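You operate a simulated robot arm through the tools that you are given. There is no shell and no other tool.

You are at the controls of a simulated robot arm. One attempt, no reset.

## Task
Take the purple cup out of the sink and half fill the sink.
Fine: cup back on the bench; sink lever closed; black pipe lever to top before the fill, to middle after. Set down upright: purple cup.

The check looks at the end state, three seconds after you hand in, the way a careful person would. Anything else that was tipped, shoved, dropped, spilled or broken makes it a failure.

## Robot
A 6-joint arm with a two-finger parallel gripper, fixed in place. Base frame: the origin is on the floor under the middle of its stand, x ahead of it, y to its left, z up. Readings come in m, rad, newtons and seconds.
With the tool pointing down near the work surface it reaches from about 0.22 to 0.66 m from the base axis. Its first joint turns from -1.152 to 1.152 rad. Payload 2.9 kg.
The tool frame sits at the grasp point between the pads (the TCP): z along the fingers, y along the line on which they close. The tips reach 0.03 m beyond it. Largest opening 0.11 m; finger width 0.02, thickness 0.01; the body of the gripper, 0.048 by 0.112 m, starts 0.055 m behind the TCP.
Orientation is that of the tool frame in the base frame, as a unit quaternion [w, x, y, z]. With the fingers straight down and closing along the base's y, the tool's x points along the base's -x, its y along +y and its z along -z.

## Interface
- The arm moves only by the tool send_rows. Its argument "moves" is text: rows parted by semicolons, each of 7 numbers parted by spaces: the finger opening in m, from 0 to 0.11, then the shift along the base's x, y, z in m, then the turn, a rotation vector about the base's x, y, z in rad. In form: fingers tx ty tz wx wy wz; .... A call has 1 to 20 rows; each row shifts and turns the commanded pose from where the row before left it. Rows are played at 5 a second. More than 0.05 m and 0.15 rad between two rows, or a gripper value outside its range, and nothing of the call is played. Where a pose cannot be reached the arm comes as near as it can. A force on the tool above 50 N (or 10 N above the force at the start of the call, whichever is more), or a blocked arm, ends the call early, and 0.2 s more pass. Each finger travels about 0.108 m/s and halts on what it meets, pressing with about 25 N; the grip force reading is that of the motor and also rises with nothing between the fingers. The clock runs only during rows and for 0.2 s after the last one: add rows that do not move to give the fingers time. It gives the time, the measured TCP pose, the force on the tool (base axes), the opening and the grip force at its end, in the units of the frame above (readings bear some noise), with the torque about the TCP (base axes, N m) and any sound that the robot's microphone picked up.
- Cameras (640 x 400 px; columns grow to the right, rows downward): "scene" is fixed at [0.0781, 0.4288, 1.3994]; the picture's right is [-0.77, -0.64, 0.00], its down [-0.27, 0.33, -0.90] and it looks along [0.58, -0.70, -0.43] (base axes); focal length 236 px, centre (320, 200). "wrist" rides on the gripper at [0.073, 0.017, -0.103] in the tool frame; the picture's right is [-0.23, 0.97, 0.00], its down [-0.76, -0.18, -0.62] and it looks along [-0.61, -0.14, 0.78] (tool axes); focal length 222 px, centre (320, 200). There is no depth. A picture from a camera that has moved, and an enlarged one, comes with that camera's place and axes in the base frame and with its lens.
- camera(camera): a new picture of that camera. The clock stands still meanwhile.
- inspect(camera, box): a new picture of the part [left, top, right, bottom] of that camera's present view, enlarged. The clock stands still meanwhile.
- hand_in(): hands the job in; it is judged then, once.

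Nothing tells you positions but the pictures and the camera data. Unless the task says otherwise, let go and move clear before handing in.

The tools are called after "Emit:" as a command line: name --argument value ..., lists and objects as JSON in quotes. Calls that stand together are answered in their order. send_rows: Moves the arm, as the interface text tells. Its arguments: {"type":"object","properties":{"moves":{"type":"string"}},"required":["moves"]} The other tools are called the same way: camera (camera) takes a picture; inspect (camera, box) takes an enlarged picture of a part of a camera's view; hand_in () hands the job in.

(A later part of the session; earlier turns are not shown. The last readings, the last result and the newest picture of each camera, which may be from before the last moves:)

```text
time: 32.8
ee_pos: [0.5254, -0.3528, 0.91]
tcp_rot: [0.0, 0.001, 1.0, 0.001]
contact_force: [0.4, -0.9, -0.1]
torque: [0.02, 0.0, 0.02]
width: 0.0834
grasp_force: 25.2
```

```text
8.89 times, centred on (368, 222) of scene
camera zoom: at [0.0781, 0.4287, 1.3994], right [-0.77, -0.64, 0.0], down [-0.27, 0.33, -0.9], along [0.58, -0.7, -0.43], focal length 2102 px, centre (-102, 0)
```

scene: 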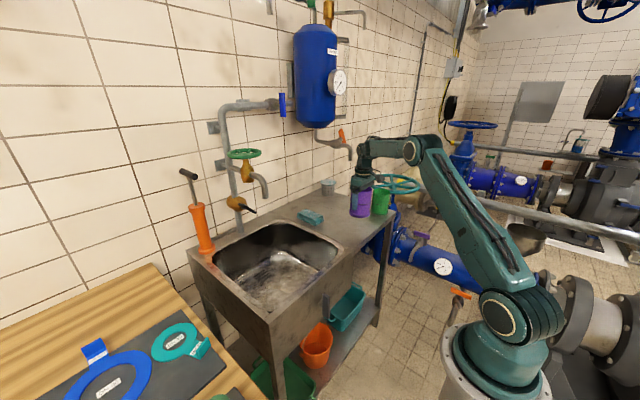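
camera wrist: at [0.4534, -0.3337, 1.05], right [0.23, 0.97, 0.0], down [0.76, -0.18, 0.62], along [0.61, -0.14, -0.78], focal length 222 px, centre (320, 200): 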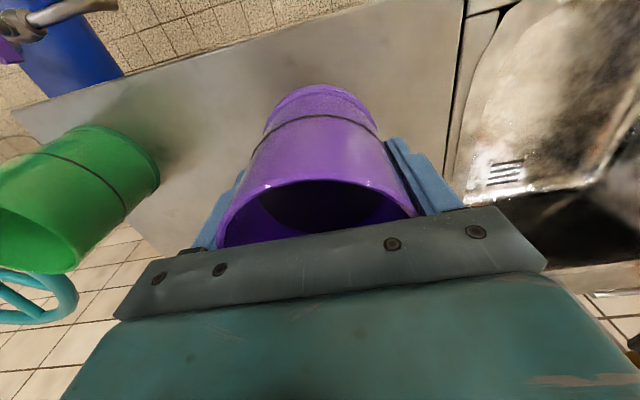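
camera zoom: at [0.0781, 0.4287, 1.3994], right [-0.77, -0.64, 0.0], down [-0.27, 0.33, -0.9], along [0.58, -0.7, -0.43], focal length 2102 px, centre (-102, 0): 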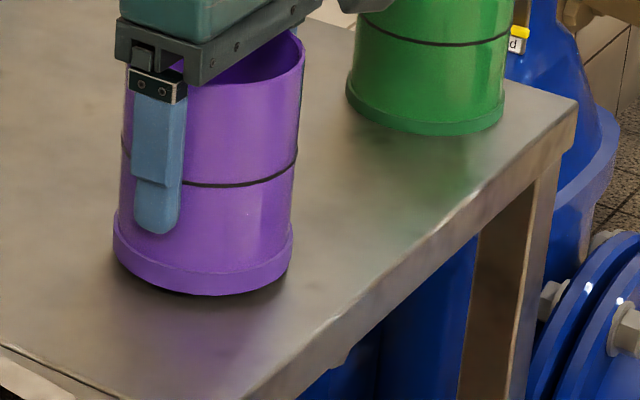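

Emit:
send_rows --moves "0.03 0 0 -0.0015 0 0 0; 0.03 0 0 -0.0015 0 0 0; 0.03 0 0 0 0 0 0; 0.03 0 0 0 0 0 0"

Emit:
inspect --camera "scene" --box '[340, 200, 395, 245]'

```text
time: 33.8
ee_pos: [0.5257, -0.3505, 0.9069]
tcp_rot: [0.001, 0.0, 1.0, 0.001]
contact_force: [1.0, -0.3, -0.4]
torque: [-0.02, 0.0, 0.0]
width: 0.0833
grasp_force: 25.2
```

```text
8.89 times, centred on (368, 222) of scene
camera zoom: at [0.0781, 0.4287, 1.3994], right [-0.77, -0.64, 0.0], down [-0.27, 0.33, -0.9], along [0.58, -0.7, -0.43], focal length 2102 px, centre (-102, 0)
```

zoom: 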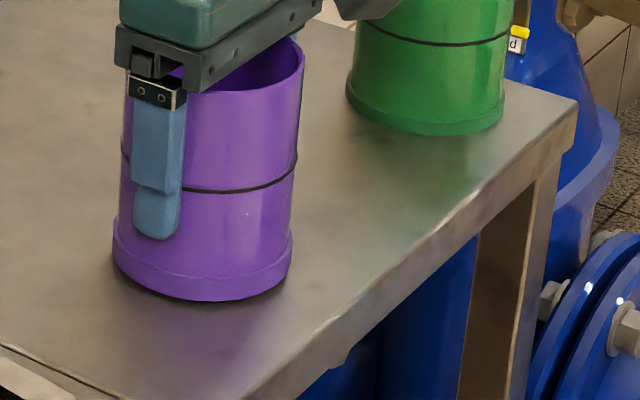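

Emit:
send_rows --moves "0.03 0 0 -0.001 0 0 0; 0.03 0 0 -0.001 0 0 0; 0.03 0 0 0 0 0 0; 0.03 0 0 0 0 0 0"

Emit:
inspect --camera "scene" --box '[340, 200, 395, 245]'

```text
time: 34.8
ee_pos: [0.5254, -0.3502, 0.9041]
tcp_rot: [0.001, 0.0, 1.0, 0.0]
contact_force: [0.3, -0.6, -1.1]
torque: [-0.01, 0.02, 0.01]
width: 0.0831
grasp_force: 25.1
```

```text
8.89 times, centred on (368, 222) of scene
camera zoom: at [0.0781, 0.4287, 1.3994], right [-0.77, -0.64, 0.0], down [-0.27, 0.33, -0.9], along [0.58, -0.7, -0.43], focal length 2102 px, centre (-102, 0)
```

zoom: 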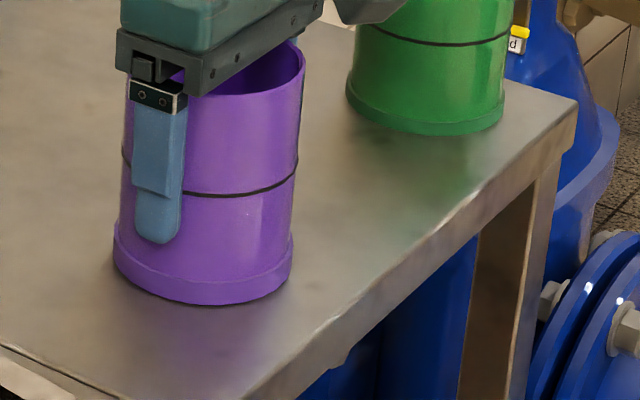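

Emit:
send_rows --moves "0.03 0 0 -0.001 0 0 0; 0.03 0 0 -0.001 0 0 0; 0.03 0 0 0 0 0 0; 0.03 0 0 0 0 0 0"

Emit:
inspect --camera "scene" --box '[340, 200, 395, 245]'

```text
time: 35.8
ee_pos: [0.5251, -0.3514, 0.9022]
tcp_rot: [0.0, 0.0, 1.0, 0.0]
contact_force: [0.1, 0.2, -0.3]
torque: [-0.01, 0.02, 0.01]
width: 0.0832
grasp_force: 24.6
```

```text
8.89 times, centred on (368, 222) of scene
camera zoom: at [0.0781, 0.4287, 1.3994], right [-0.77, -0.64, 0.0], down [-0.27, 0.33, -0.9], along [0.58, -0.7, -0.43], focal length 2102 px, centre (-102, 0)
```

zoom: 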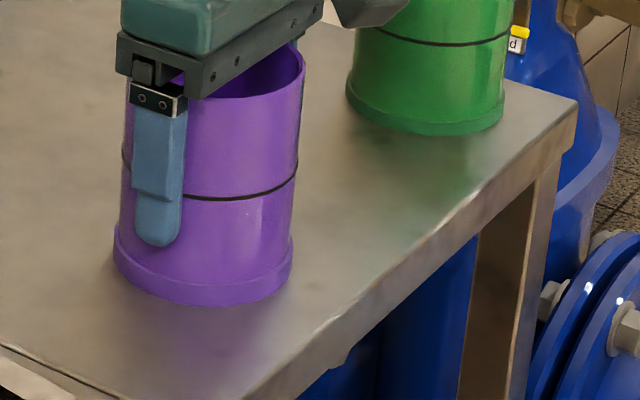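

Emit:
send_rows --moves "0.03 0 0 -0.001 0 0 0; 0.03 0 0 -0.0005 0 0 0; 0.03 0 0 0 0 0 0; 0.03 0 0 0 0 0 0"

Emit:
inspect --camera "scene" --box '[340, 200, 395, 245]'

```text
time: 36.8
ee_pos: [0.5248, -0.3521, 0.9028]
tcp_rot: [0.001, 0.0, 1.0, 0.0]
contact_force: [-0.2, -0.4, -1.5]
torque: [0.01, 0.03, 0.02]
width: 0.0835
grasp_force: 25.0
```

```text
8.89 times, centred on (368, 222) of scene
camera zoom: at [0.0781, 0.4287, 1.3994], right [-0.77, -0.64, 0.0], down [-0.27, 0.33, -0.9], along [0.58, -0.7, -0.43], focal length 2102 px, centre (-102, 0)
```

zoom: 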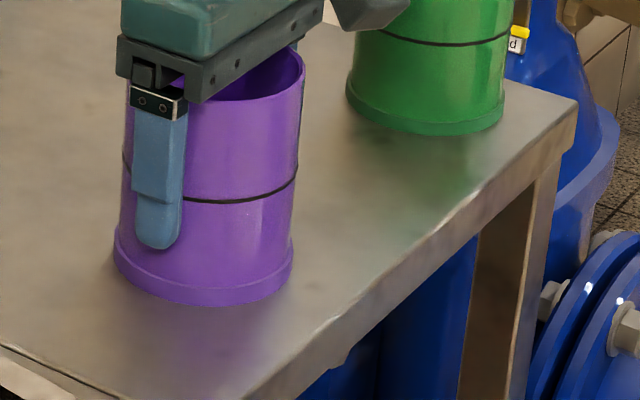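

Emit:
send_rows --moves "0.03 0 0 -0.001 0 0 0; 0.03 0 0 -0.001 0 0 0; 0.03 0 0 0 0 0 0; 0.03 0 0 0 0 0 0"

Emit:
inspect --camera "scene" --box '[340, 200, 395, 245]'

```text
time: 37.8
ee_pos: [0.525, -0.3522, 0.8993]
tcp_rot: [0.001, 0.0, 1.0, 0.0]
contact_force: [-0.6, -0.3, 1.0]
torque: [-0.06, 0.0, -0.05]
width: 0.0833
grasp_force: 24.8
```

```text
8.89 times, centred on (368, 222) of scene
camera zoom: at [0.0781, 0.4288, 1.3994], right [-0.77, -0.64, 0.0], down [-0.27, 0.33, -0.9], along [0.58, -0.7, -0.43], focal length 2102 px, centre (-102, 0)
```

zoom: 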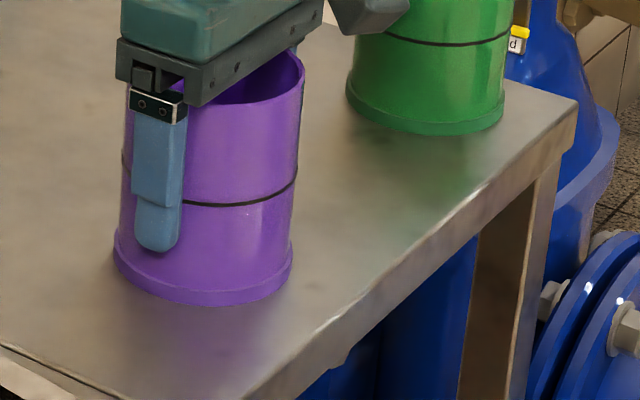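

The cup base is now resting on the bench. I'll open the fingers and rise straight up.

Emit:
send_rows --moves "0.085 0 0 0 0 0 0; 0.09 0 0 0 0 0 0; 0.1 0 0 0 0 0 0; 0.11 0 0 0 0 0 0; 0.11 0 0 0 0 0 0; 0.11 0 0 0.01 0 0 0; 0.11 0 0 0.02 0 0 0; 0.11 0 0 0.03 0 0 0; 0.11 0 0 0.04 0 0 0; 0.11 0 0 0.04 0 0 0; 0.11 0 0 0 0 0 0"

Emit:
camera --camera "wrist"

Emit:
inspect --camera "scene" --box '[300, 150, 430, 250]'

```text
time: 40.2
ee_pos: [0.5243, -0.3512, 1.0402]
tcp_rot: [0.0, 0.0, 1.0, 0.0]
contact_force: [0.8, 0.6, -0.2]
torque: [0.01, 0.02, -0.02]
width: 0.1098
grasp_force: 0.1
```

```text
taken
camera wrist: at [0.4522, -0.3341, 1.1431], right [0.23, 0.97, 0.0], down [0.76, -0.18, 0.62], along [0.61, -0.14, -0.78], focal length 222 px, centre (320, 200)
```

wrist: 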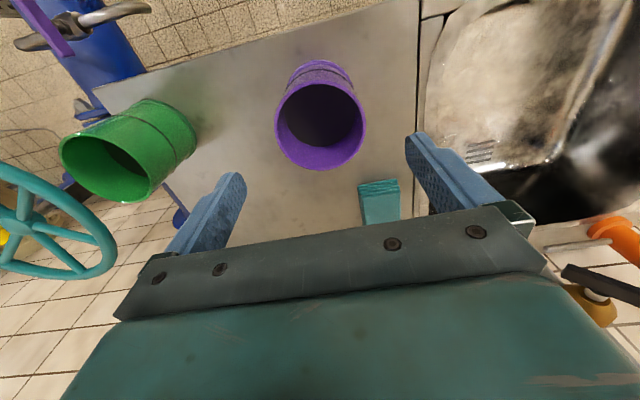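

```text
4.00 times, centred on (365, 200) of scene
camera zoom: at [0.0781, 0.4288, 1.3994], right [-0.77, -0.64, 0.0], down [-0.27, 0.33, -0.9], along [0.58, -0.7, -0.43], focal length 946 px, centre (140, 200)
```

zoom: 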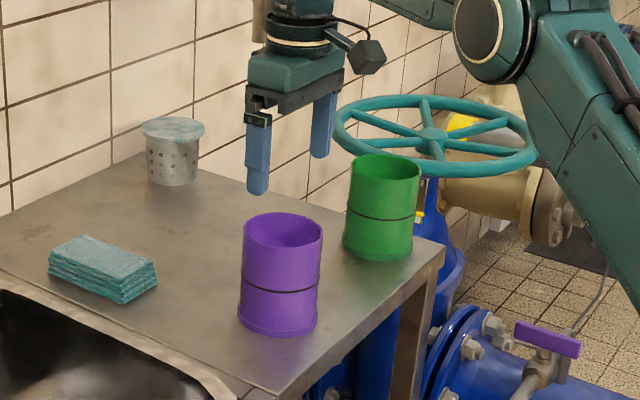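

The purple cup stands upright on the bench, undisturbed. Next is the sink's drain lever: a vertical bar at about x 0.42, y -0.02, z 0.69–0.80, pivoting at mid-height. I'll close the gripper and move in front of the bench for a close look.

Emit:
send_rows --moves "0.11 -0.045 0.01 0 0 0 0; 0 -0.045 0.02 0 0 0 0; 0 -0.045 0.02 0 0 0 0; 0 -0.04 0.03 0 0 0 0; 0 -0.02 0.045 0 0 0 0; 0 0 0.048 0 0 0 0; 0 0 0.048 0 0 0 0; 0 0 0.048 0 0 0 0; 0 0 0.048 0 0 0 0; 0 0 0.048 0 0 0 0; 0 0 0 -0.03 0 -0.1 0; 0 0 0 -0.04 0 -0.1 0; 0 0 0 -0.04 0 -0.1 0; 0 0 0 -0.03 0 -0.1 0; 0 0 0 0 0 0 0"

Emit:
camera --camera "wrist"

Emit:
camera --camera "scene"

```text
time: 43.4
ee_pos: [0.3314, 0.014, 0.8988]
tcp_rot: [0.199, 0.0, 0.98, 0.0]
contact_force: [0.3, 0.2, 0.1]
torque: [0.0, -0.03, -0.04]
width: 0.0001
grasp_force: 25.2
out of reach, approached as far as the arm can: row 14
```

```text
taken
camera wrist: at [0.226, 0.0315, 0.9657], right [0.21, 0.97, 0.09], down [0.46, -0.18, 0.87], along [0.86, -0.14, -0.48], focal length 222 px, centre (320, 200)
```

wrist: 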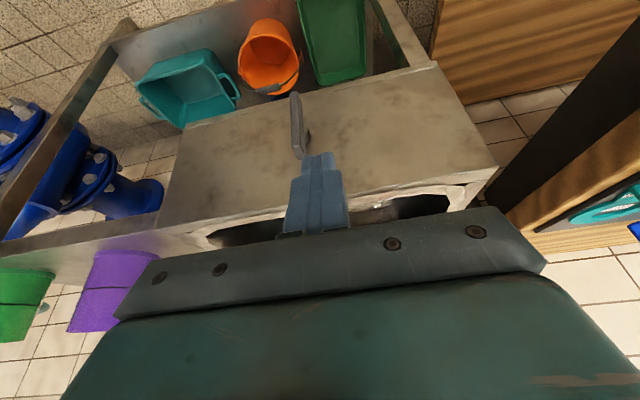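

```text
taken
```

scene: 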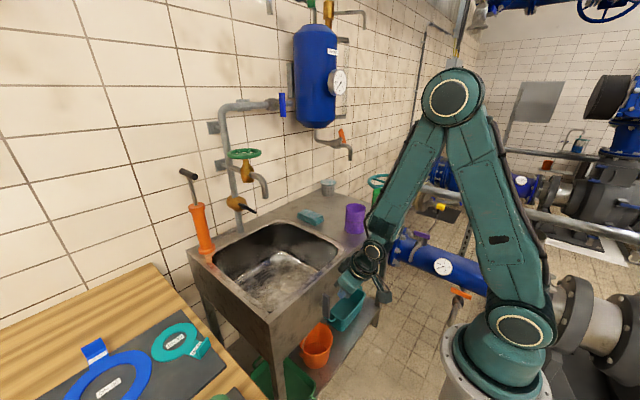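

Emit:
inspect --camera "wrist" --box '[250, 80, 360, 170]'

Emit:
inspect --camera "scene" --box '[285, 250, 365, 330]'

```text
4.44 times, centred on (305, 125) of wrist
camera zoom: at [0.226, 0.0315, 0.9657], right [0.21, 0.97, 0.09], down [0.46, -0.18, 0.87], along [0.86, -0.14, -0.48], focal length 987 px, centre (387, 533)
```

zoom: 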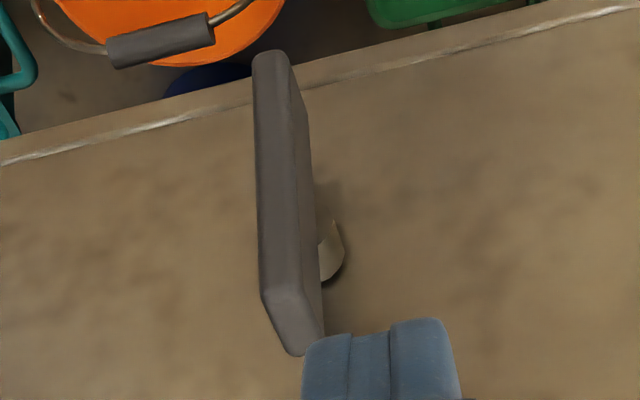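

```text
5.00 times, centred on (325, 290) of scene
camera zoom: at [0.0781, 0.4288, 1.3994], right [-0.77, -0.64, 0.0], down [-0.27, 0.33, -0.9], along [0.58, -0.7, -0.43], focal length 1182 px, centre (295, -250)
```

zoom: 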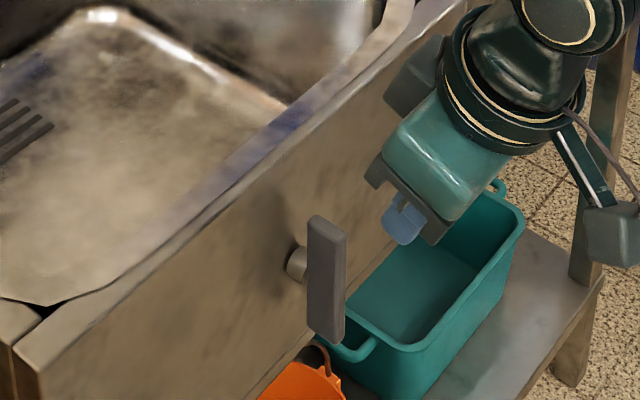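

The lever is a bar about 0.1 m long, pivoting near (y -0.018, z 0.742) and standing along the vertical drain. I'll bring the closed fingertips to the +y side of its upper end to push it a quarter turn clockwise.

Emit:
send_rows --moves "0 0.01 0.036 0 0 0 0; 0 0.02 0 -0.03 0 0 0; 0 0.02 0 -0.04 0 0 0; 0 0.028 0 -0.036 0 0 0; 0 0 0 0 0 0 0; 0 0 0 0 0 0 0"

Emit:
inspect --camera "scene" --box '[285, 250, 365, 330]'

Emit:
camera --camera "wrist"

```text
time: 44.8
ee_pos: [0.4122, 0.0498, 0.7925]
tcp_rot: [0.2, -0.001, 0.98, 0.001]
contact_force: [-1.1, 0.3, 0.1]
torque: [0.01, -0.01, 0.01]
width: 0.0001
grasp_force: 24.9
```

```text
5.00 times, centred on (325, 290) of scene
camera zoom: at [0.0781, 0.4288, 1.3994], right [-0.77, -0.64, 0.0], down [-0.27, 0.33, -0.9], along [0.58, -0.7, -0.43], focal length 1182 px, centre (295, -250)
```

zoom: 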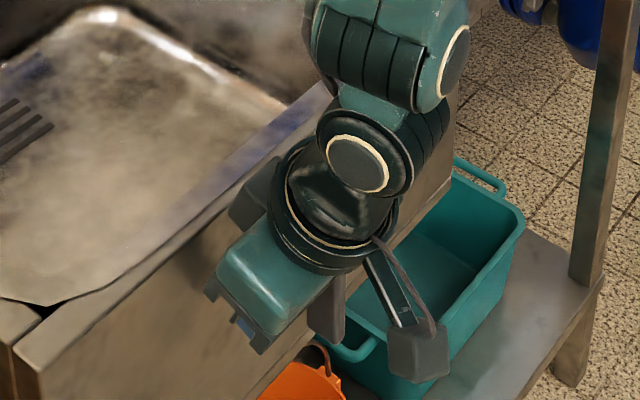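

```text
taken
camera wrist: at [0.3061, 0.0673, 0.8587], right [0.21, 0.97, 0.09], down [0.46, -0.18, 0.87], along [0.86, -0.14, -0.48], focal length 222 px, centre (320, 200)
```

wrist: 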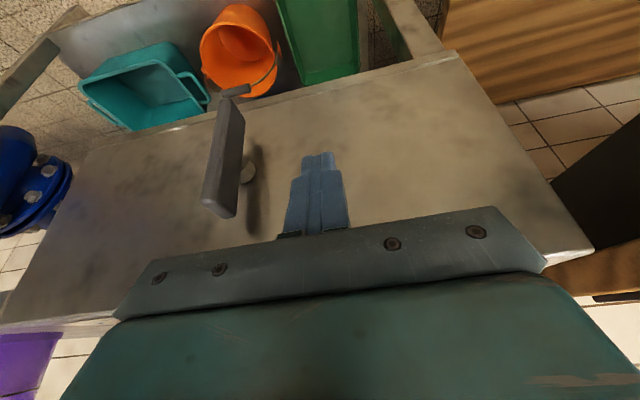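

The fingertips are beside the lever. I'll push the upper end towards -y in small steps and watch the force.

Emit:
send_rows --moves "0 0 -0.02 0 0 0 0; 0 0 -0.02 0 0 0 0; 0 0 -0.01 0 0 0 0; 0 0 -0.01 0 0 0 0; 0 0 -0.01 0 0 0 0; 0 0 0 0 0 0 0"

Emit:
camera --camera "wrist"

```text
time: 46.2
ee_pos: [0.4112, -0.0196, 0.7928]
tcp_rot: [0.199, 0.0, 0.98, -0.001]
contact_force: [-0.5, 2.9, 0.1]
torque: [0.07, -0.01, 0.03]
width: 0.0001
grasp_force: 25.1
```

```text
taken
camera wrist: at [0.3047, -0.003, 0.86], right [0.21, 0.97, 0.09], down [0.46, -0.18, 0.87], along [0.86, -0.14, -0.48], focal length 222 px, centre (320, 200)
```

wrist: 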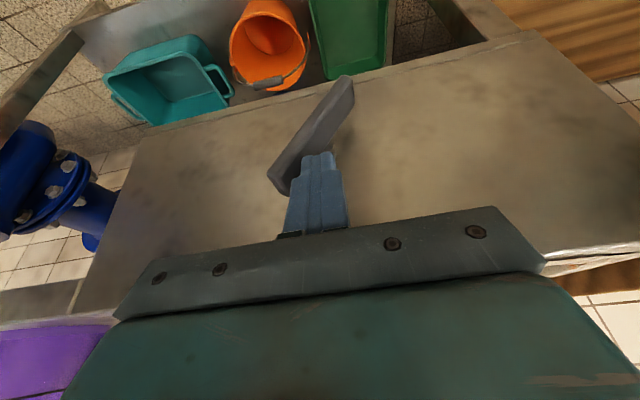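

The lever turns easily that way. I'll keep pushing.

Emit:
send_rows --moves "0 0 -0.008 0 0 0 0; 0 0 -0.008 0 0 0 0; 0 0 -0.008 0 0 0 0; 0 0 -0.006 0 0 0 0; 0 0 0 0 0 0 0"

Emit:
camera --camera "wrist"

Emit:
inspect --camera "scene" --box '[285, 250, 365, 330]'

```text
time: 47.4
ee_pos: [0.4115, -0.0514, 0.7934]
tcp_rot: [0.199, 0.0, 0.98, 0.0]
contact_force: [-0.7, 0.4, 0.2]
torque: [-0.01, 0.03, -0.03]
width: 0.0
grasp_force: 25.3
```

```text
taken
camera wrist: at [0.3049, -0.0338, 0.8601], right [0.21, 0.97, 0.09], down [0.46, -0.18, 0.87], along [0.86, -0.14, -0.48], focal length 222 px, centre (320, 200)
```

wrist: 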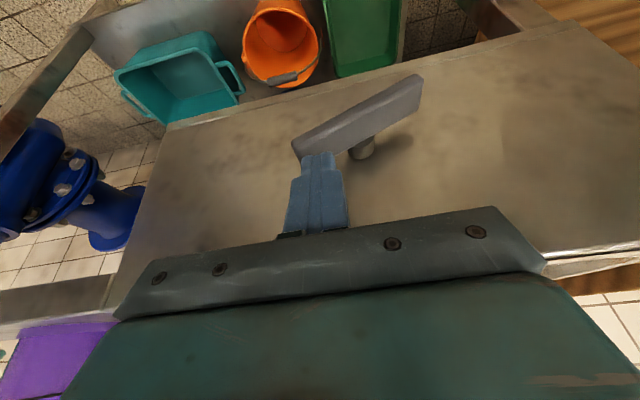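

```text
5.00 times, centred on (325, 290) of scene
camera zoom: at [0.0781, 0.4288, 1.3994], right [-0.77, -0.64, 0.0], down [-0.27, 0.33, -0.9], along [0.58, -0.7, -0.43], focal length 1182 px, centre (295, -250)
```

zoom: 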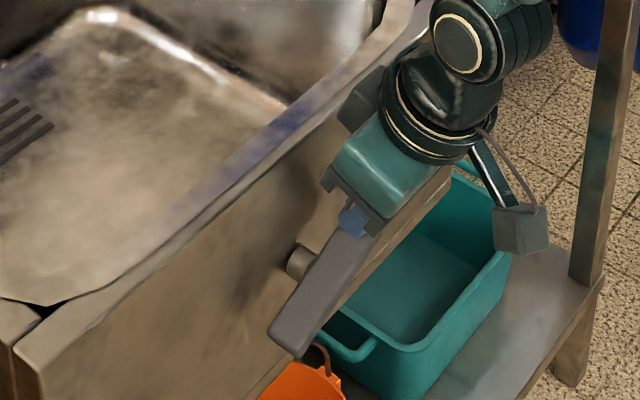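

The lever is about 70° round. I'll finish by pressing its outer end down to horizontal.

Emit:
send_rows --moves "0 0 -0.004 -0.004 0 0 0; 0 0 0 -0.004 0 0 0; 0 0 0 -0.004 0 0 0; 0 0 0 0 0 0 0"

Emit:
camera --camera "wrist"

Emit:
inspect --camera "scene" --box '[285, 250, 365, 330]'

```text
time: 48.4
ee_pos: [0.4125, -0.0536, 0.7813]
tcp_rot: [0.199, 0.0, 0.98, 0.0]
contact_force: [-0.8, -2.0, 3.1]
torque: [-0.08, -0.03, -0.01]
width: 0.0
grasp_force: 24.5
```

```text
taken
camera wrist: at [0.3051, -0.0366, 0.8475], right [0.21, 0.97, 0.09], down [0.46, -0.18, 0.87], along [0.86, -0.14, -0.48], focal length 222 px, centre (320, 200)
```

wrist: 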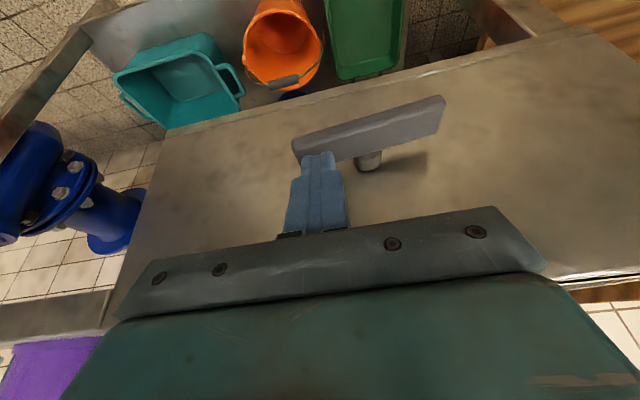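

```text
5.00 times, centred on (325, 290) of scene
camera zoom: at [0.078, 0.4287, 1.3995], right [-0.77, -0.64, 0.0], down [-0.27, 0.33, -0.9], along [0.58, -0.7, -0.43], focal length 1182 px, centre (295, -250)
```

zoom: 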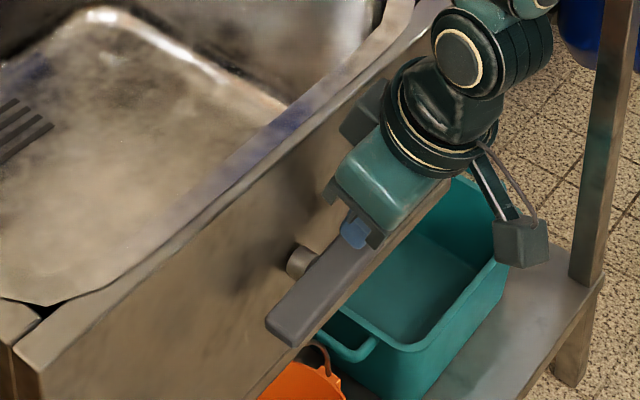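

Emit:
send_rows --moves "0 0 0 -0.003 0 0 0; 0 0 0 -0.003 0 0 0; 0 0 0 0 0 0 0"

Emit:
camera --camera "wrist"

```text
time: 49.2
ee_pos: [0.4112, -0.053, 0.7773]
tcp_rot: [0.201, 0.0, 0.98, 0.0]
contact_force: [-12.3, 1.6, 36.1]
torque: [0.07, 0.25, 0.02]
width: 0.0001
grasp_force: 25.2
```

```text
taken
camera wrist: at [0.3049, -0.0364, 0.8433], right [0.21, 0.97, 0.09], down [0.45, -0.18, 0.87], along [0.87, -0.14, -0.48], focal length 222 px, centre (320, 200)
```

wrist: 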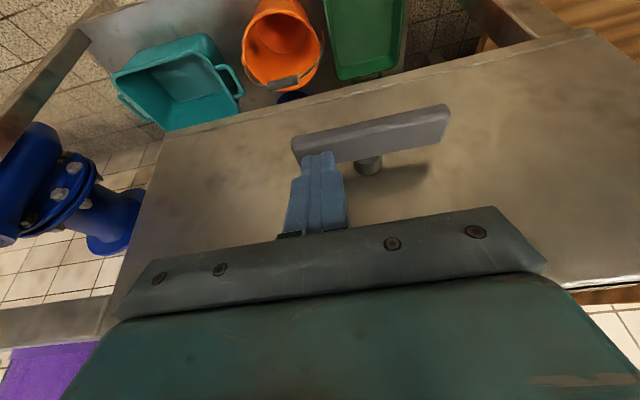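

The lever hit its stop at horizontal, crosswise to the drain, so it is closed. I'll back away, lift, and get a frontal view of the black pipe lever and the green wheel.

Emit:
send_rows --moves "0 0 0 0.012 0 0 0; 0 -0.03 0 0.03 0 0 0; 0 -0.03 -0.01 0.04 0 0 0; 0 0 -0.015 0.045 0 0 0; 0 0 -0.015 0.045 0 0 0; 0 0 -0.015 0.045 0 0 0; 0 0.02 -0.015 0.04 0 -0.1 0; 0 0.04 -0.01 0.01 0 -0.1 0; 0 0.04 -0.004 0.005 0 -0.1 0; 0 0.04 0 0.004 0 -0.1 0; 0 0.045 0 0 0 -0.1 0; 0 0.04 0 0 0 0 0; 0 0 0 0 0 0 0"

Emit:
camera --camera "wrist"

Emit:
camera --camera "scene"

```text
refused: row 3 steps farther than a row can; nothing moved
```

```text
taken
camera wrist: at [0.3049, -0.0364, 0.8433], right [0.21, 0.97, 0.09], down [0.45, -0.18, 0.87], along [0.87, -0.14, -0.48], focal length 222 px, centre (320, 200)
```

wrist: 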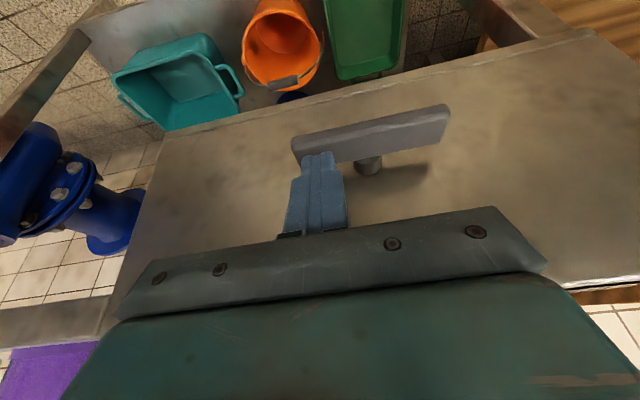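

```text
taken
```

scene: 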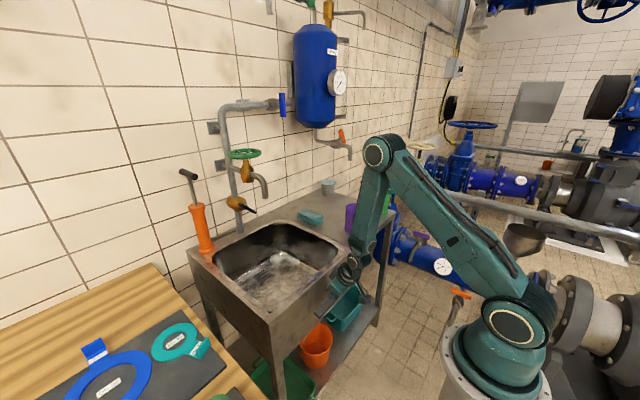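

One row was slightly too long, so nothing moved. I'll resend the same retreat with smaller steps.

Emit:
send_rows --moves "0 0 0 0.012 0 0 0; 0 -0.03 0 0.03 0 0 0; 0 -0.025 -0.01 0.035 0 0 0; 0 0 -0.015 0.045 0 0 0; 0 0 -0.015 0.045 0 0 0; 0 0 -0.015 0.045 0 0 0; 0 0.02 -0.015 0.04 0 -0.1 0; 0 0.04 -0.01 0.01 0 -0.1 0; 0 0.04 -0.004 0.005 0 -0.1 0; 0 0.04 0 0.004 0 -0.1 0; 0 0.045 0 0.003 0 -0.1 0; 0 0.035 0 0 0 0 0; 0 0 0 0 0 0 0"

Emit:
camera --camera "wrist"

Emit:
camera --camera "scene"

```text
time: 52.0
ee_pos: [0.5778, -0.1395, 1.0492]
tcp_rot: [0.436, 0.001, 0.9, 0.001]
contact_force: [0.3, -0.2, -0.5]
torque: [0.01, 0.02, -0.04]
width: 0.0
grasp_force: 25.0
```

```text
taken
camera wrist: at [0.4522, -0.1219, 1.0557], right [0.14, 0.97, 0.18], down [-0.02, -0.18, 0.98], along [0.99, -0.14, -0.01], focal length 222 px, centre (320, 200)
```

wrist: 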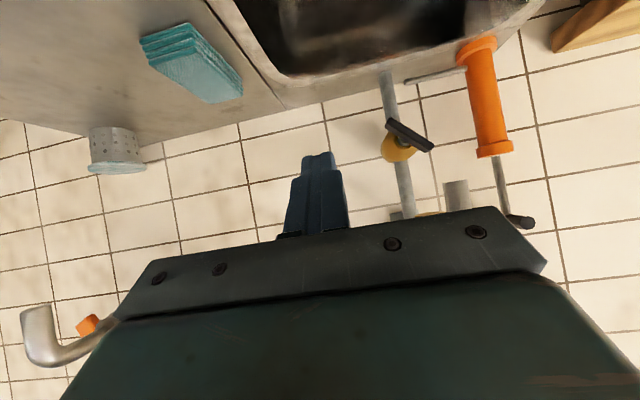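

```text
taken
```

scene: 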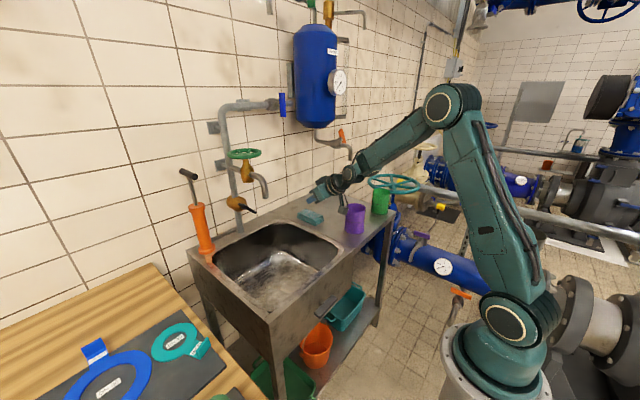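

Emit:
inspect --camera "wrist" --box '[360, 90, 460, 220]'

Emit:
inspect --camera "scene" --box '[215, 140, 285, 230]'

Emit:
inspect --camera "scene" --box '[290, 240, 390, 340]'

```text
3.08 times, centred on (410, 155) of wrist
camera zoom: at [0.4522, -0.1219, 1.0557], right [0.14, 0.97, 0.18], down [-0.02, -0.18, 0.98], along [0.99, -0.14, -0.01], focal length 684 px, centre (43, 338)
```

zoom: 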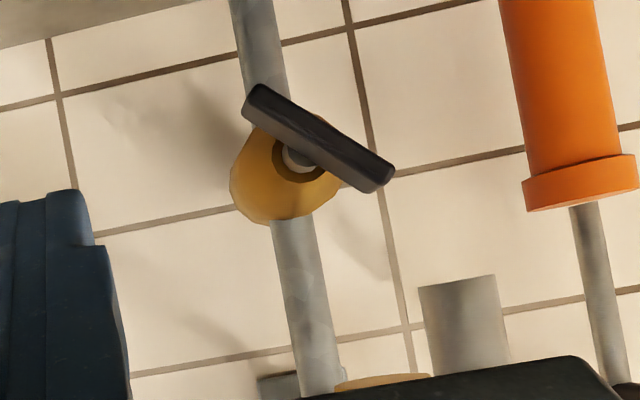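

```text
4.44 times, centred on (250, 185) of scene
camera zoom: at [0.0781, 0.4288, 1.3994], right [-0.77, -0.64, 0.0], down [-0.27, 0.33, -0.9], along [0.58, -0.7, -0.43], focal length 1051 px, centre (631, 267)
```

zoom: 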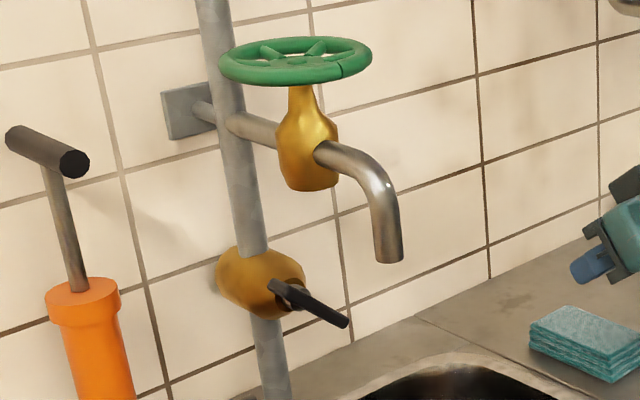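

```text
4.00 times, centred on (340, 290) of scene
camera zoom: at [0.0781, 0.4288, 1.3994], right [-0.77, -0.64, 0.0], down [-0.27, 0.33, -0.9], along [0.58, -0.7, -0.43], focal length 946 px, centre (240, -160)
```

zoom: 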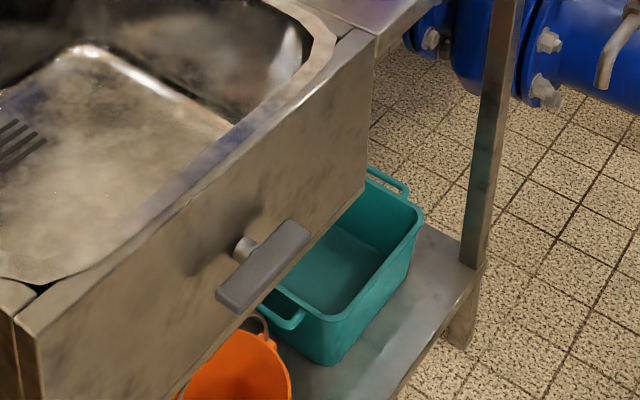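

The sink lever is horizontal now. The black lever is a centre-pivoted bar at x≈0.81, with its pivot near (y -0.02, z 0.98) and its right end pointing down at about -42°. I'll yaw the gripper in from the right, away from the spout, for a closer look before touching it.

Emit:
send_rows --moves "0 0.025 0.01 -0.0075 0 0 0.15; 0 0.025 0.01 -0.0075 0 0 0.15; 0 0.025 0.01 -0.0075 0 0 0.15; 0 0.025 0.01 -0.0075 0 0 0.15; 0 0 0 0 0 0 0; 0 0 0 0 0 0 0"

Emit:
camera --camera "wrist"

Emit:
camera --camera "scene"

```text
time: 53.4
ee_pos: [0.6755, -0.0985, 1.0196]
tcp_rot: [0.416, -0.266, 0.86, 0.129]
contact_force: [0.3, -0.1, -0.2]
torque: [-0.03, 0.01, 0.06]
width: 0.0
grasp_force: 25.0
```

```text
taken
camera wrist: at [0.5623, -0.1555, 1.026], right [-0.43, 0.88, 0.18], down [0.09, -0.16, 0.98], along [0.9, 0.44, -0.01], focal length 222 px, centre (320, 200)
```

wrist: 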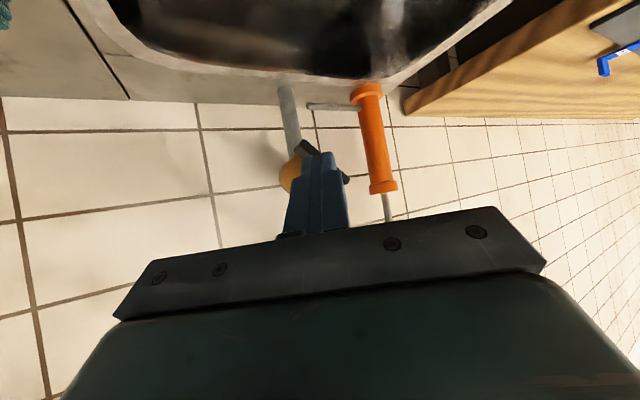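

```text
taken
```

scene: 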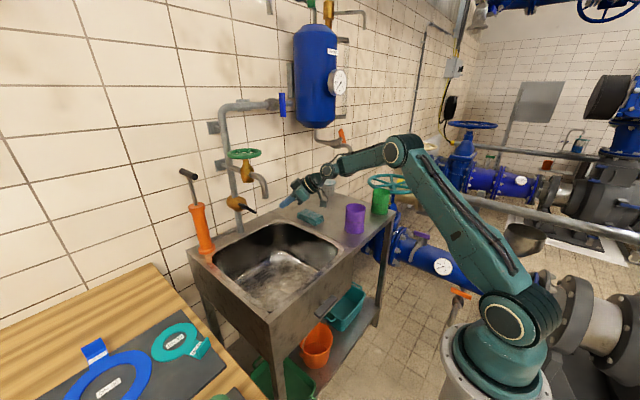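

The fingers hide the lever, so I'll open them to look through the gap.

Emit:
send_rows --moves "0.11 0 0 0 0 0 0; 0.11 0 0 0 0 0 0; 0.11 0 0 0 0 0 0"

Emit:
inspect --camera "wrist" --box '[230, 70, 410, 230]'

Emit:
inspect --camera "scene" --box '[215, 180, 275, 220]'

```text
time: 54.2
ee_pos: [0.6752, -0.0991, 1.02]
tcp_rot: [0.416, -0.265, 0.86, 0.128]
contact_force: [0.5, 0.7, -0.2]
torque: [0.02, 0.02, -0.01]
width: 0.1099
grasp_force: 0.1
```

```text
2.50 times, centred on (320, 150) of wrist
camera zoom: at [0.5622, -0.1555, 1.026], right [-0.43, 0.88, 0.18], down [0.09, -0.16, 0.98], along [0.9, 0.44, -0.01], focal length 555 px, centre (320, 325)
```

zoom: 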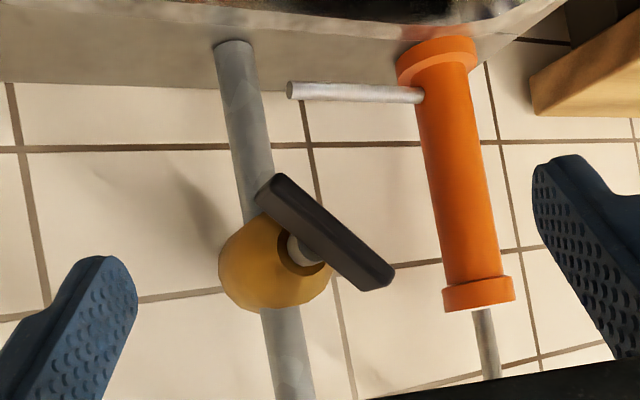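

```text
10.00 times, centred on (245, 200) of scene
camera zoom: at [0.0781, 0.4288, 1.3994], right [-0.77, -0.64, 0.0], down [-0.27, 0.33, -0.9], along [0.58, -0.7, -0.43], focal length 2365 px, centre (1070, 200)
```

zoom: 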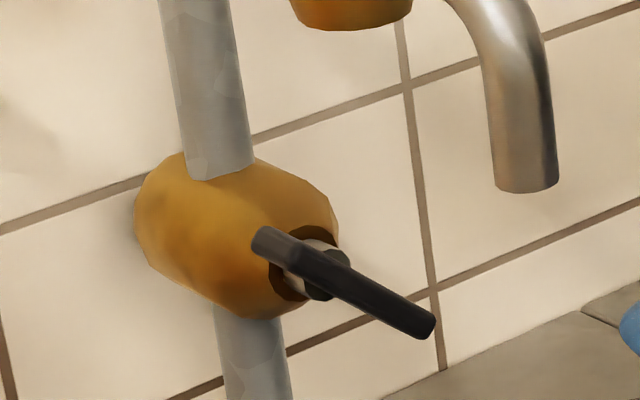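

The lever bar pivots at its centre, with the lower end pointing down-right. I'll close the fingers, level the gripper more, and approach below that end so I can push it up.

Emit:
send_rows --moves "0 0 0 -0.01 0.0847 -0.1238 0; 0 0.01 0 -0.02 0.0847 -0.1238 0; 0 0.015 0 -0.03 0.0847 -0.1238 0; 0 0.02 0 -0.03 0 0 0; 0 0 0 0 0 0 0; 0 0 0 0 0 0 0"

Emit:
camera --camera "wrist"

Emit:
camera --camera "scene"

```text
time: 55.6
ee_pos: [0.7216, -0.0986, 0.9296]
tcp_rot: [0.598, -0.23, 0.745, 0.185]
contact_force: [0.4, 0.8, -0.1]
torque: [0.01, -0.03, -0.03]
width: 0.0
grasp_force: 25.5
```

```text
taken
camera wrist: at [0.6158, -0.1491, 0.8812], right [-0.51, 0.83, 0.22], down [-0.27, -0.4, 0.88], along [0.82, 0.39, 0.42], focal length 222 px, centre (320, 200)
```

wrist: 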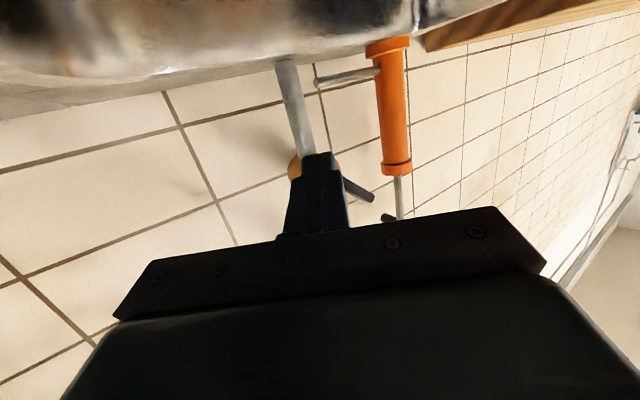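

```text
taken
```

scene: 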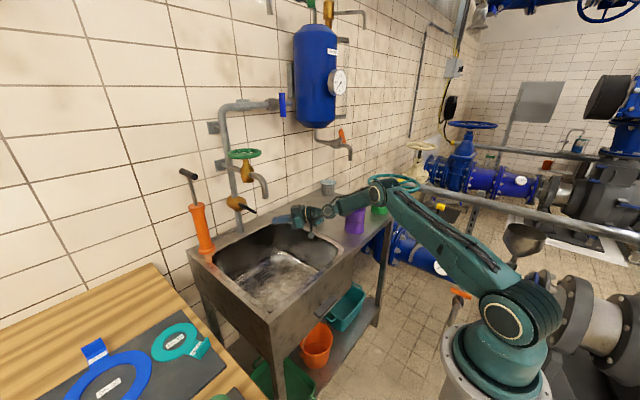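

Emit:
inspect --camera "scene" --box '[220, 160, 400, 260]'

Emit:
inspect --camera "wrist" --box '[240, 110, 420, 250]'

```text
3.56 times, centred on (310, 210) of scene
camera zoom: at [0.0781, 0.4288, 1.3994], right [-0.77, -0.64, 0.0], down [-0.27, 0.33, -0.9], along [0.58, -0.7, -0.43], focal length 841 px, centre (356, 164)
```

zoom: 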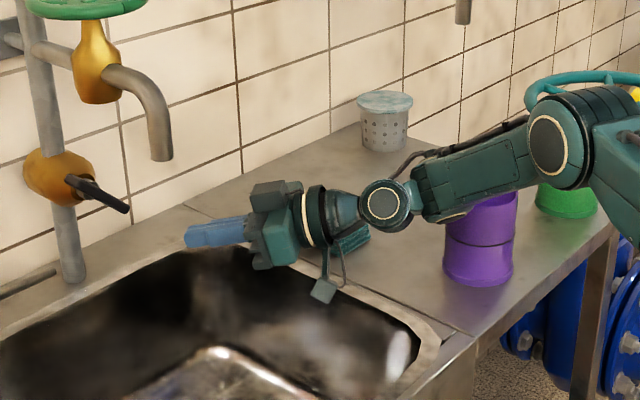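

```text
2.86 times, centred on (330, 180) of wrist
camera zoom: at [0.6158, -0.1491, 0.8812], right [-0.51, 0.83, 0.22], down [-0.27, -0.4, 0.88], along [0.82, 0.39, 0.42], focal length 635 px, centre (291, 257)
```

zoom: 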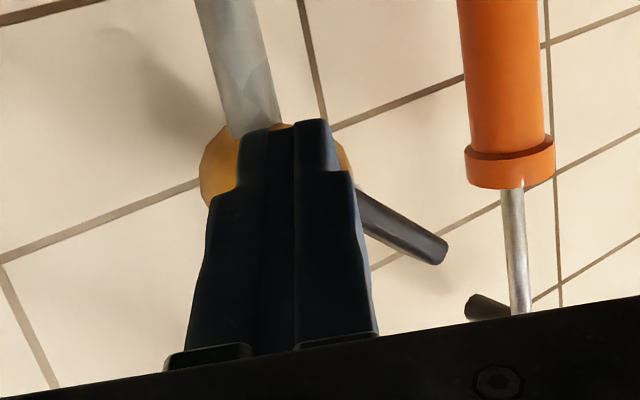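

The gripper is level and clear of the cup. I'll move in along the finger direction so the fingertips end up just under the lever's lower end.

Emit:
send_rows --moves "0 0.025 0.016 -0.002 0 0 0; 0 0.025 0.016 -0.002 0 0 0; 0 0.02 0.012 0 0 0 0; 0 0 0 0 0 0 0; 0 0 0 0 0 0 0"

Emit:
inspect --camera "scene" --box '[220, 160, 320, 240]'

Emit:
inspect --camera "wrist" --box '[240, 60, 420, 230]'

```text
time: 56.8
ee_pos: [0.7907, -0.0533, 0.9268]
tcp_rot: [0.598, -0.23, 0.746, 0.185]
contact_force: [0.7, -0.1, -0.1]
torque: [0.0, 0.0, -0.03]
width: 0.0
grasp_force: 25.2
```

```text
5.00 times, centred on (270, 200) of scene
camera zoom: at [0.0781, 0.4288, 1.3994], right [-0.77, -0.64, 0.0], down [-0.27, 0.33, -0.9], along [0.58, -0.7, -0.43], focal length 1182 px, centre (570, 200)
```

zoom: 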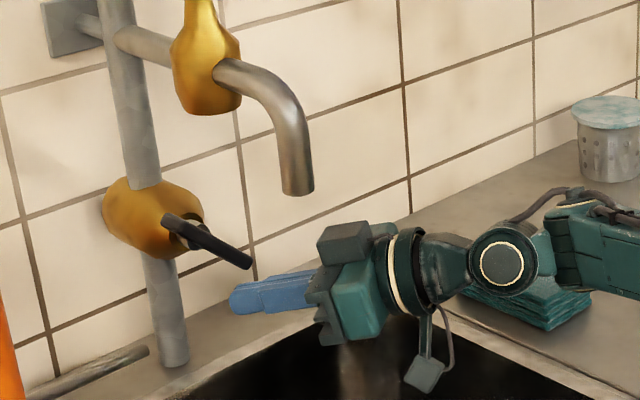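

```text
2.35 times, centred on (330, 145) of wrist
camera zoom: at [0.6849, -0.1047, 0.8775], right [-0.51, 0.83, 0.22], down [-0.26, -0.4, 0.88], along [0.82, 0.39, 0.42], focal length 523 px, centre (296, 329)
```

zoom: 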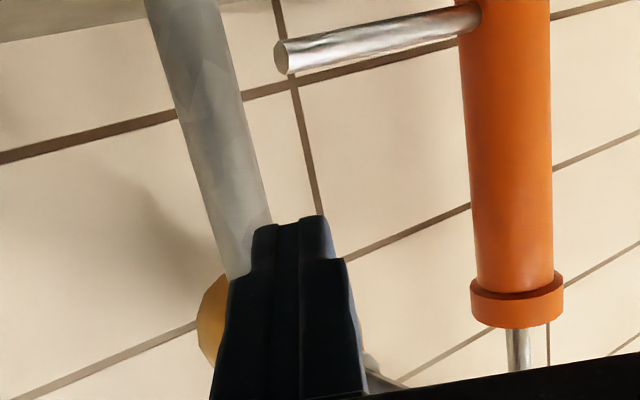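

The fingertips are under the lever's low end. I'll go 1 cm further in and start pushing it up gently.

Emit:
send_rows --moves "0 0.01 0.003 0 0 0 0; 0 0 -0.002 0.006 0 0 0; 0 0 -0.001 0.006 0 0 0; 0 0 -0.001 0.006 0 0 0; 0 0 0 0.006 0 0 0; 0 0 0 0 0 0 0"

Emit:
inspect --camera "scene" --box '[220, 160, 320, 240]'

Emit:
inspect --camera "wrist" --box '[240, 60, 420, 230]'

```text
time: 58.2
ee_pos: [0.7973, -0.0586, 0.9463]
tcp_rot: [0.594, -0.226, 0.75, 0.183]
contact_force: [-7.7, -20.2, -22.0]
torque: [-0.02, 0.0, 0.04]
width: 0.0
grasp_force: 25.2
out of reach, approached as far as the arm can: row 1
```

```text
5.00 times, centred on (270, 200) of scene
camera zoom: at [0.0784, 0.4281, 1.3996], right [-0.77, -0.64, 0.0], down [-0.27, 0.33, -0.9], along [0.58, -0.7, -0.43], focal length 1182 px, centre (570, 200)
```

zoom: 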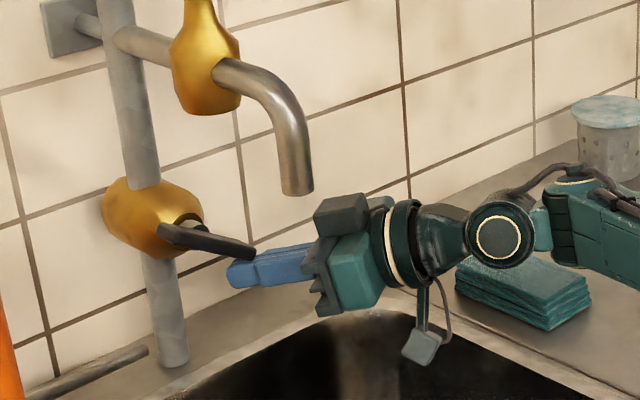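

```text
2.35 times, centred on (330, 145) of wrist
camera zoom: at [0.6913, -0.1097, 0.8978], right [-0.5, 0.84, 0.23], down [-0.26, -0.39, 0.88], along [0.83, 0.38, 0.41], focal length 523 px, centre (296, 329)
```

zoom: 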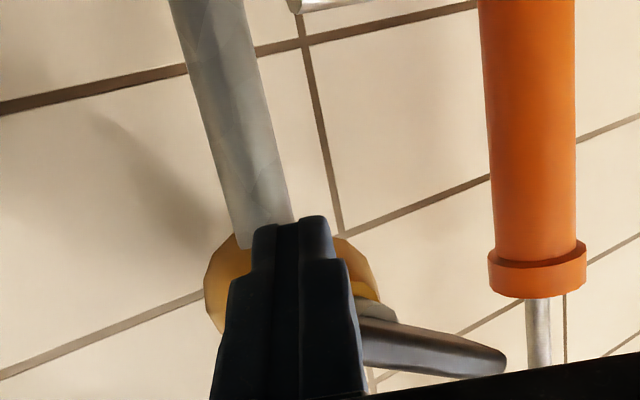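

The fingertip is catching the lever's end face instead of its underside. I'll drop a little, shift towards the pivot, and push up again.

Emit:
send_rows --moves "0 0 -0.002 -0.01 0 0 0; 0 0 0 -0.008 0 0 0; 0 0 0.006 -0.002 0 0 0; 0 0 0.008 0 0 0 0; 0 0 0 0 0 0 0"

Emit:
inspect --camera "scene" --box '[220, 160, 320, 240]'

Emit:
inspect --camera "wrist" --box '[240, 60, 420, 230]'

```text
time: 59.4
ee_pos: [0.7985, -0.0424, 0.9307]
tcp_rot: [0.598, -0.232, 0.744, 0.186]
contact_force: [-0.3, 0.0, -0.7]
torque: [0.02, -0.02, 0.0]
width: 0.0001
grasp_force: 24.7
```

```text
5.00 times, centred on (270, 200) of scene
camera zoom: at [0.0781, 0.4288, 1.3994], right [-0.77, -0.64, 0.0], down [-0.27, 0.33, -0.9], along [0.58, -0.7, -0.43], focal length 1182 px, centre (570, 200)
```

zoom: 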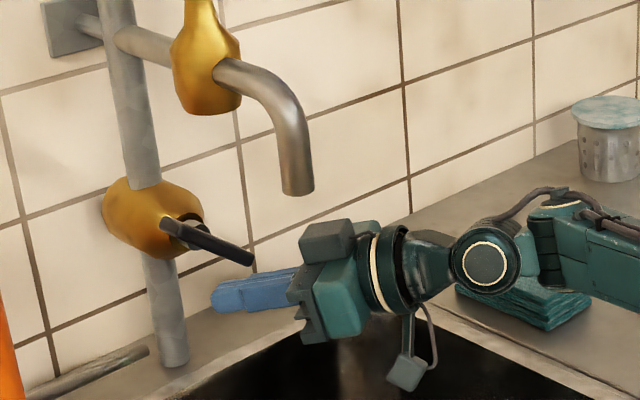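

```text
2.35 times, centred on (330, 145) of wrist
camera zoom: at [0.6925, -0.0936, 0.8813], right [-0.51, 0.83, 0.22], down [-0.27, -0.4, 0.88], along [0.82, 0.39, 0.42], focal length 523 px, centre (296, 329)
```

zoom: 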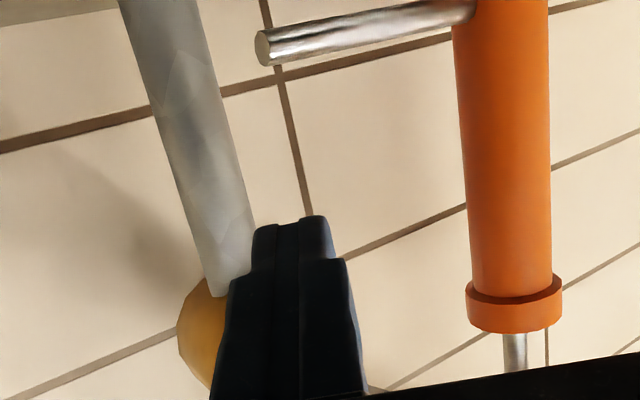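

Emit:
send_rows --moves "0 0 0 0.006 0 0 0; 0 0 -0.001 0.006 0 0 0; 0 0 -0.001 0.006 0 0 0; 0 0 -0.001 0.005 0 0 0; 0 0 0 0 0 0 0"

Emit:
inspect --camera "scene" --box '[220, 160, 320, 240]'

Emit:
inspect --camera "wrist" --box '[240, 60, 420, 230]'

```text
time: 60.6
ee_pos: [0.7995, -0.0442, 0.9557]
tcp_rot: [0.599, -0.231, 0.744, 0.184]
contact_force: [0.2, -0.6, -0.7]
torque: [0.0, 0.0, -0.02]
width: 0.0001
grasp_force: 25.3
```

```text
5.00 times, centred on (270, 200) of scene
camera zoom: at [0.0781, 0.4288, 1.3994], right [-0.77, -0.64, 0.0], down [-0.27, 0.33, -0.9], along [0.58, -0.7, -0.43], focal length 1182 px, centre (570, 200)
```

zoom: 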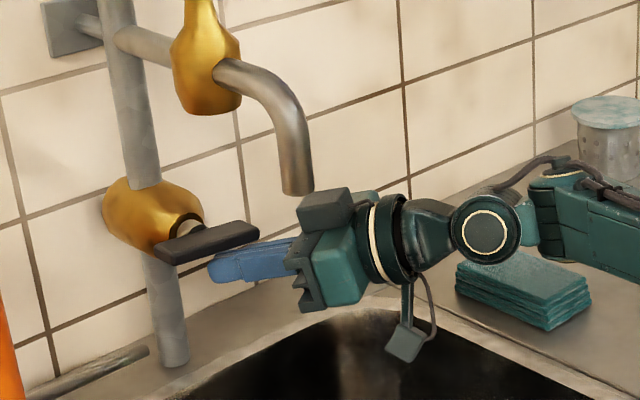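

```text
2.35 times, centred on (330, 145) of wrist
camera zoom: at [0.6943, -0.0959, 0.9067], right [-0.51, 0.83, 0.22], down [-0.27, -0.4, 0.88], along [0.82, 0.39, 0.43], focal length 523 px, centre (296, 329)
```

zoom: 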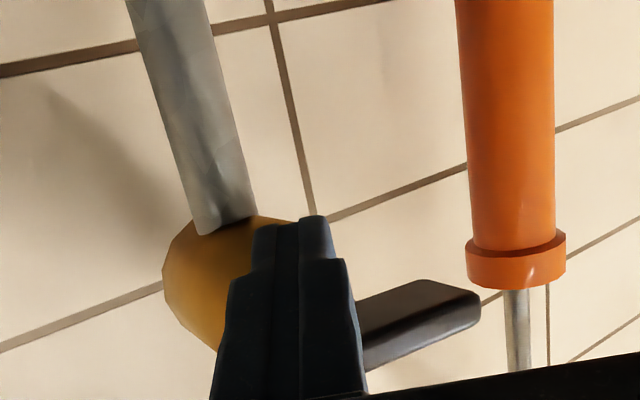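

The lever swings up easily now and is near horizontal. I'll keep pushing upward along its arc.

Emit:
send_rows --moves "0 0 -0.003 0.006 0 0 0; 0 0 -0.003 0.006 0 0 0; 0 0 -0.002 0.006 0 0 0; 0 0 0 0 0 0 0"

Emit:
inspect --camera "scene" --box '[220, 160, 320, 240]'

Emit:
inspect --camera "wrist" --box '[240, 60, 420, 230]'

```text
time: 61.6
ee_pos: [0.7968, -0.0507, 0.963]
tcp_rot: [0.591, -0.229, 0.751, 0.188]
contact_force: [0.3, 12.4, -29.9]
torque: [0.13, 0.02, -0.01]
width: 0.0
grasp_force: 24.9
```

```text
5.00 times, centred on (270, 200) of scene
camera zoom: at [0.0788, 0.429, 1.3993], right [-0.77, -0.64, 0.0], down [-0.27, 0.33, -0.9], along [0.58, -0.7, -0.43], focal length 1182 px, centre (570, 200)
```

zoom: 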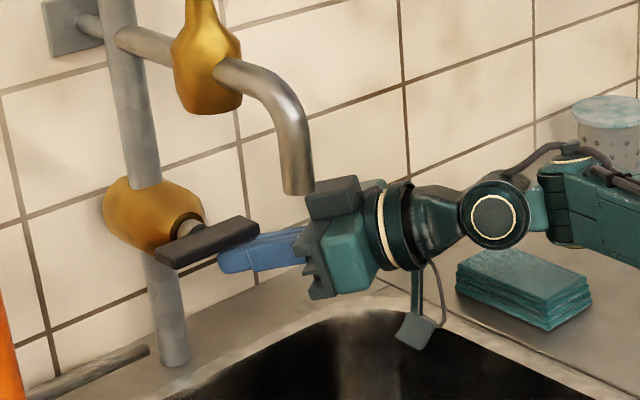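

```text
2.35 times, centred on (330, 145) of wrist
camera zoom: at [0.691, -0.1037, 0.9153], right [-0.51, 0.83, 0.23], down [-0.25, -0.4, 0.88], along [0.82, 0.39, 0.41], focal length 523 px, centre (296, 329)
```

zoom: 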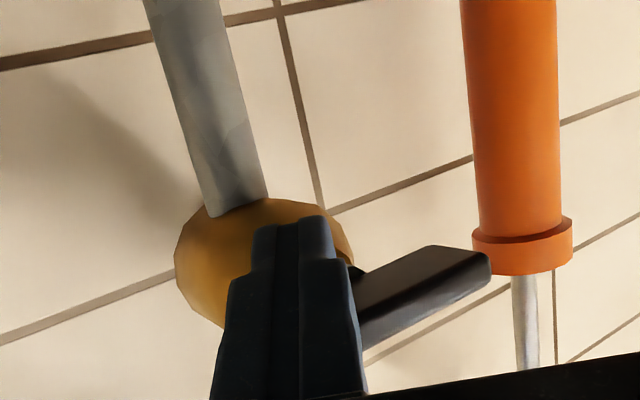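

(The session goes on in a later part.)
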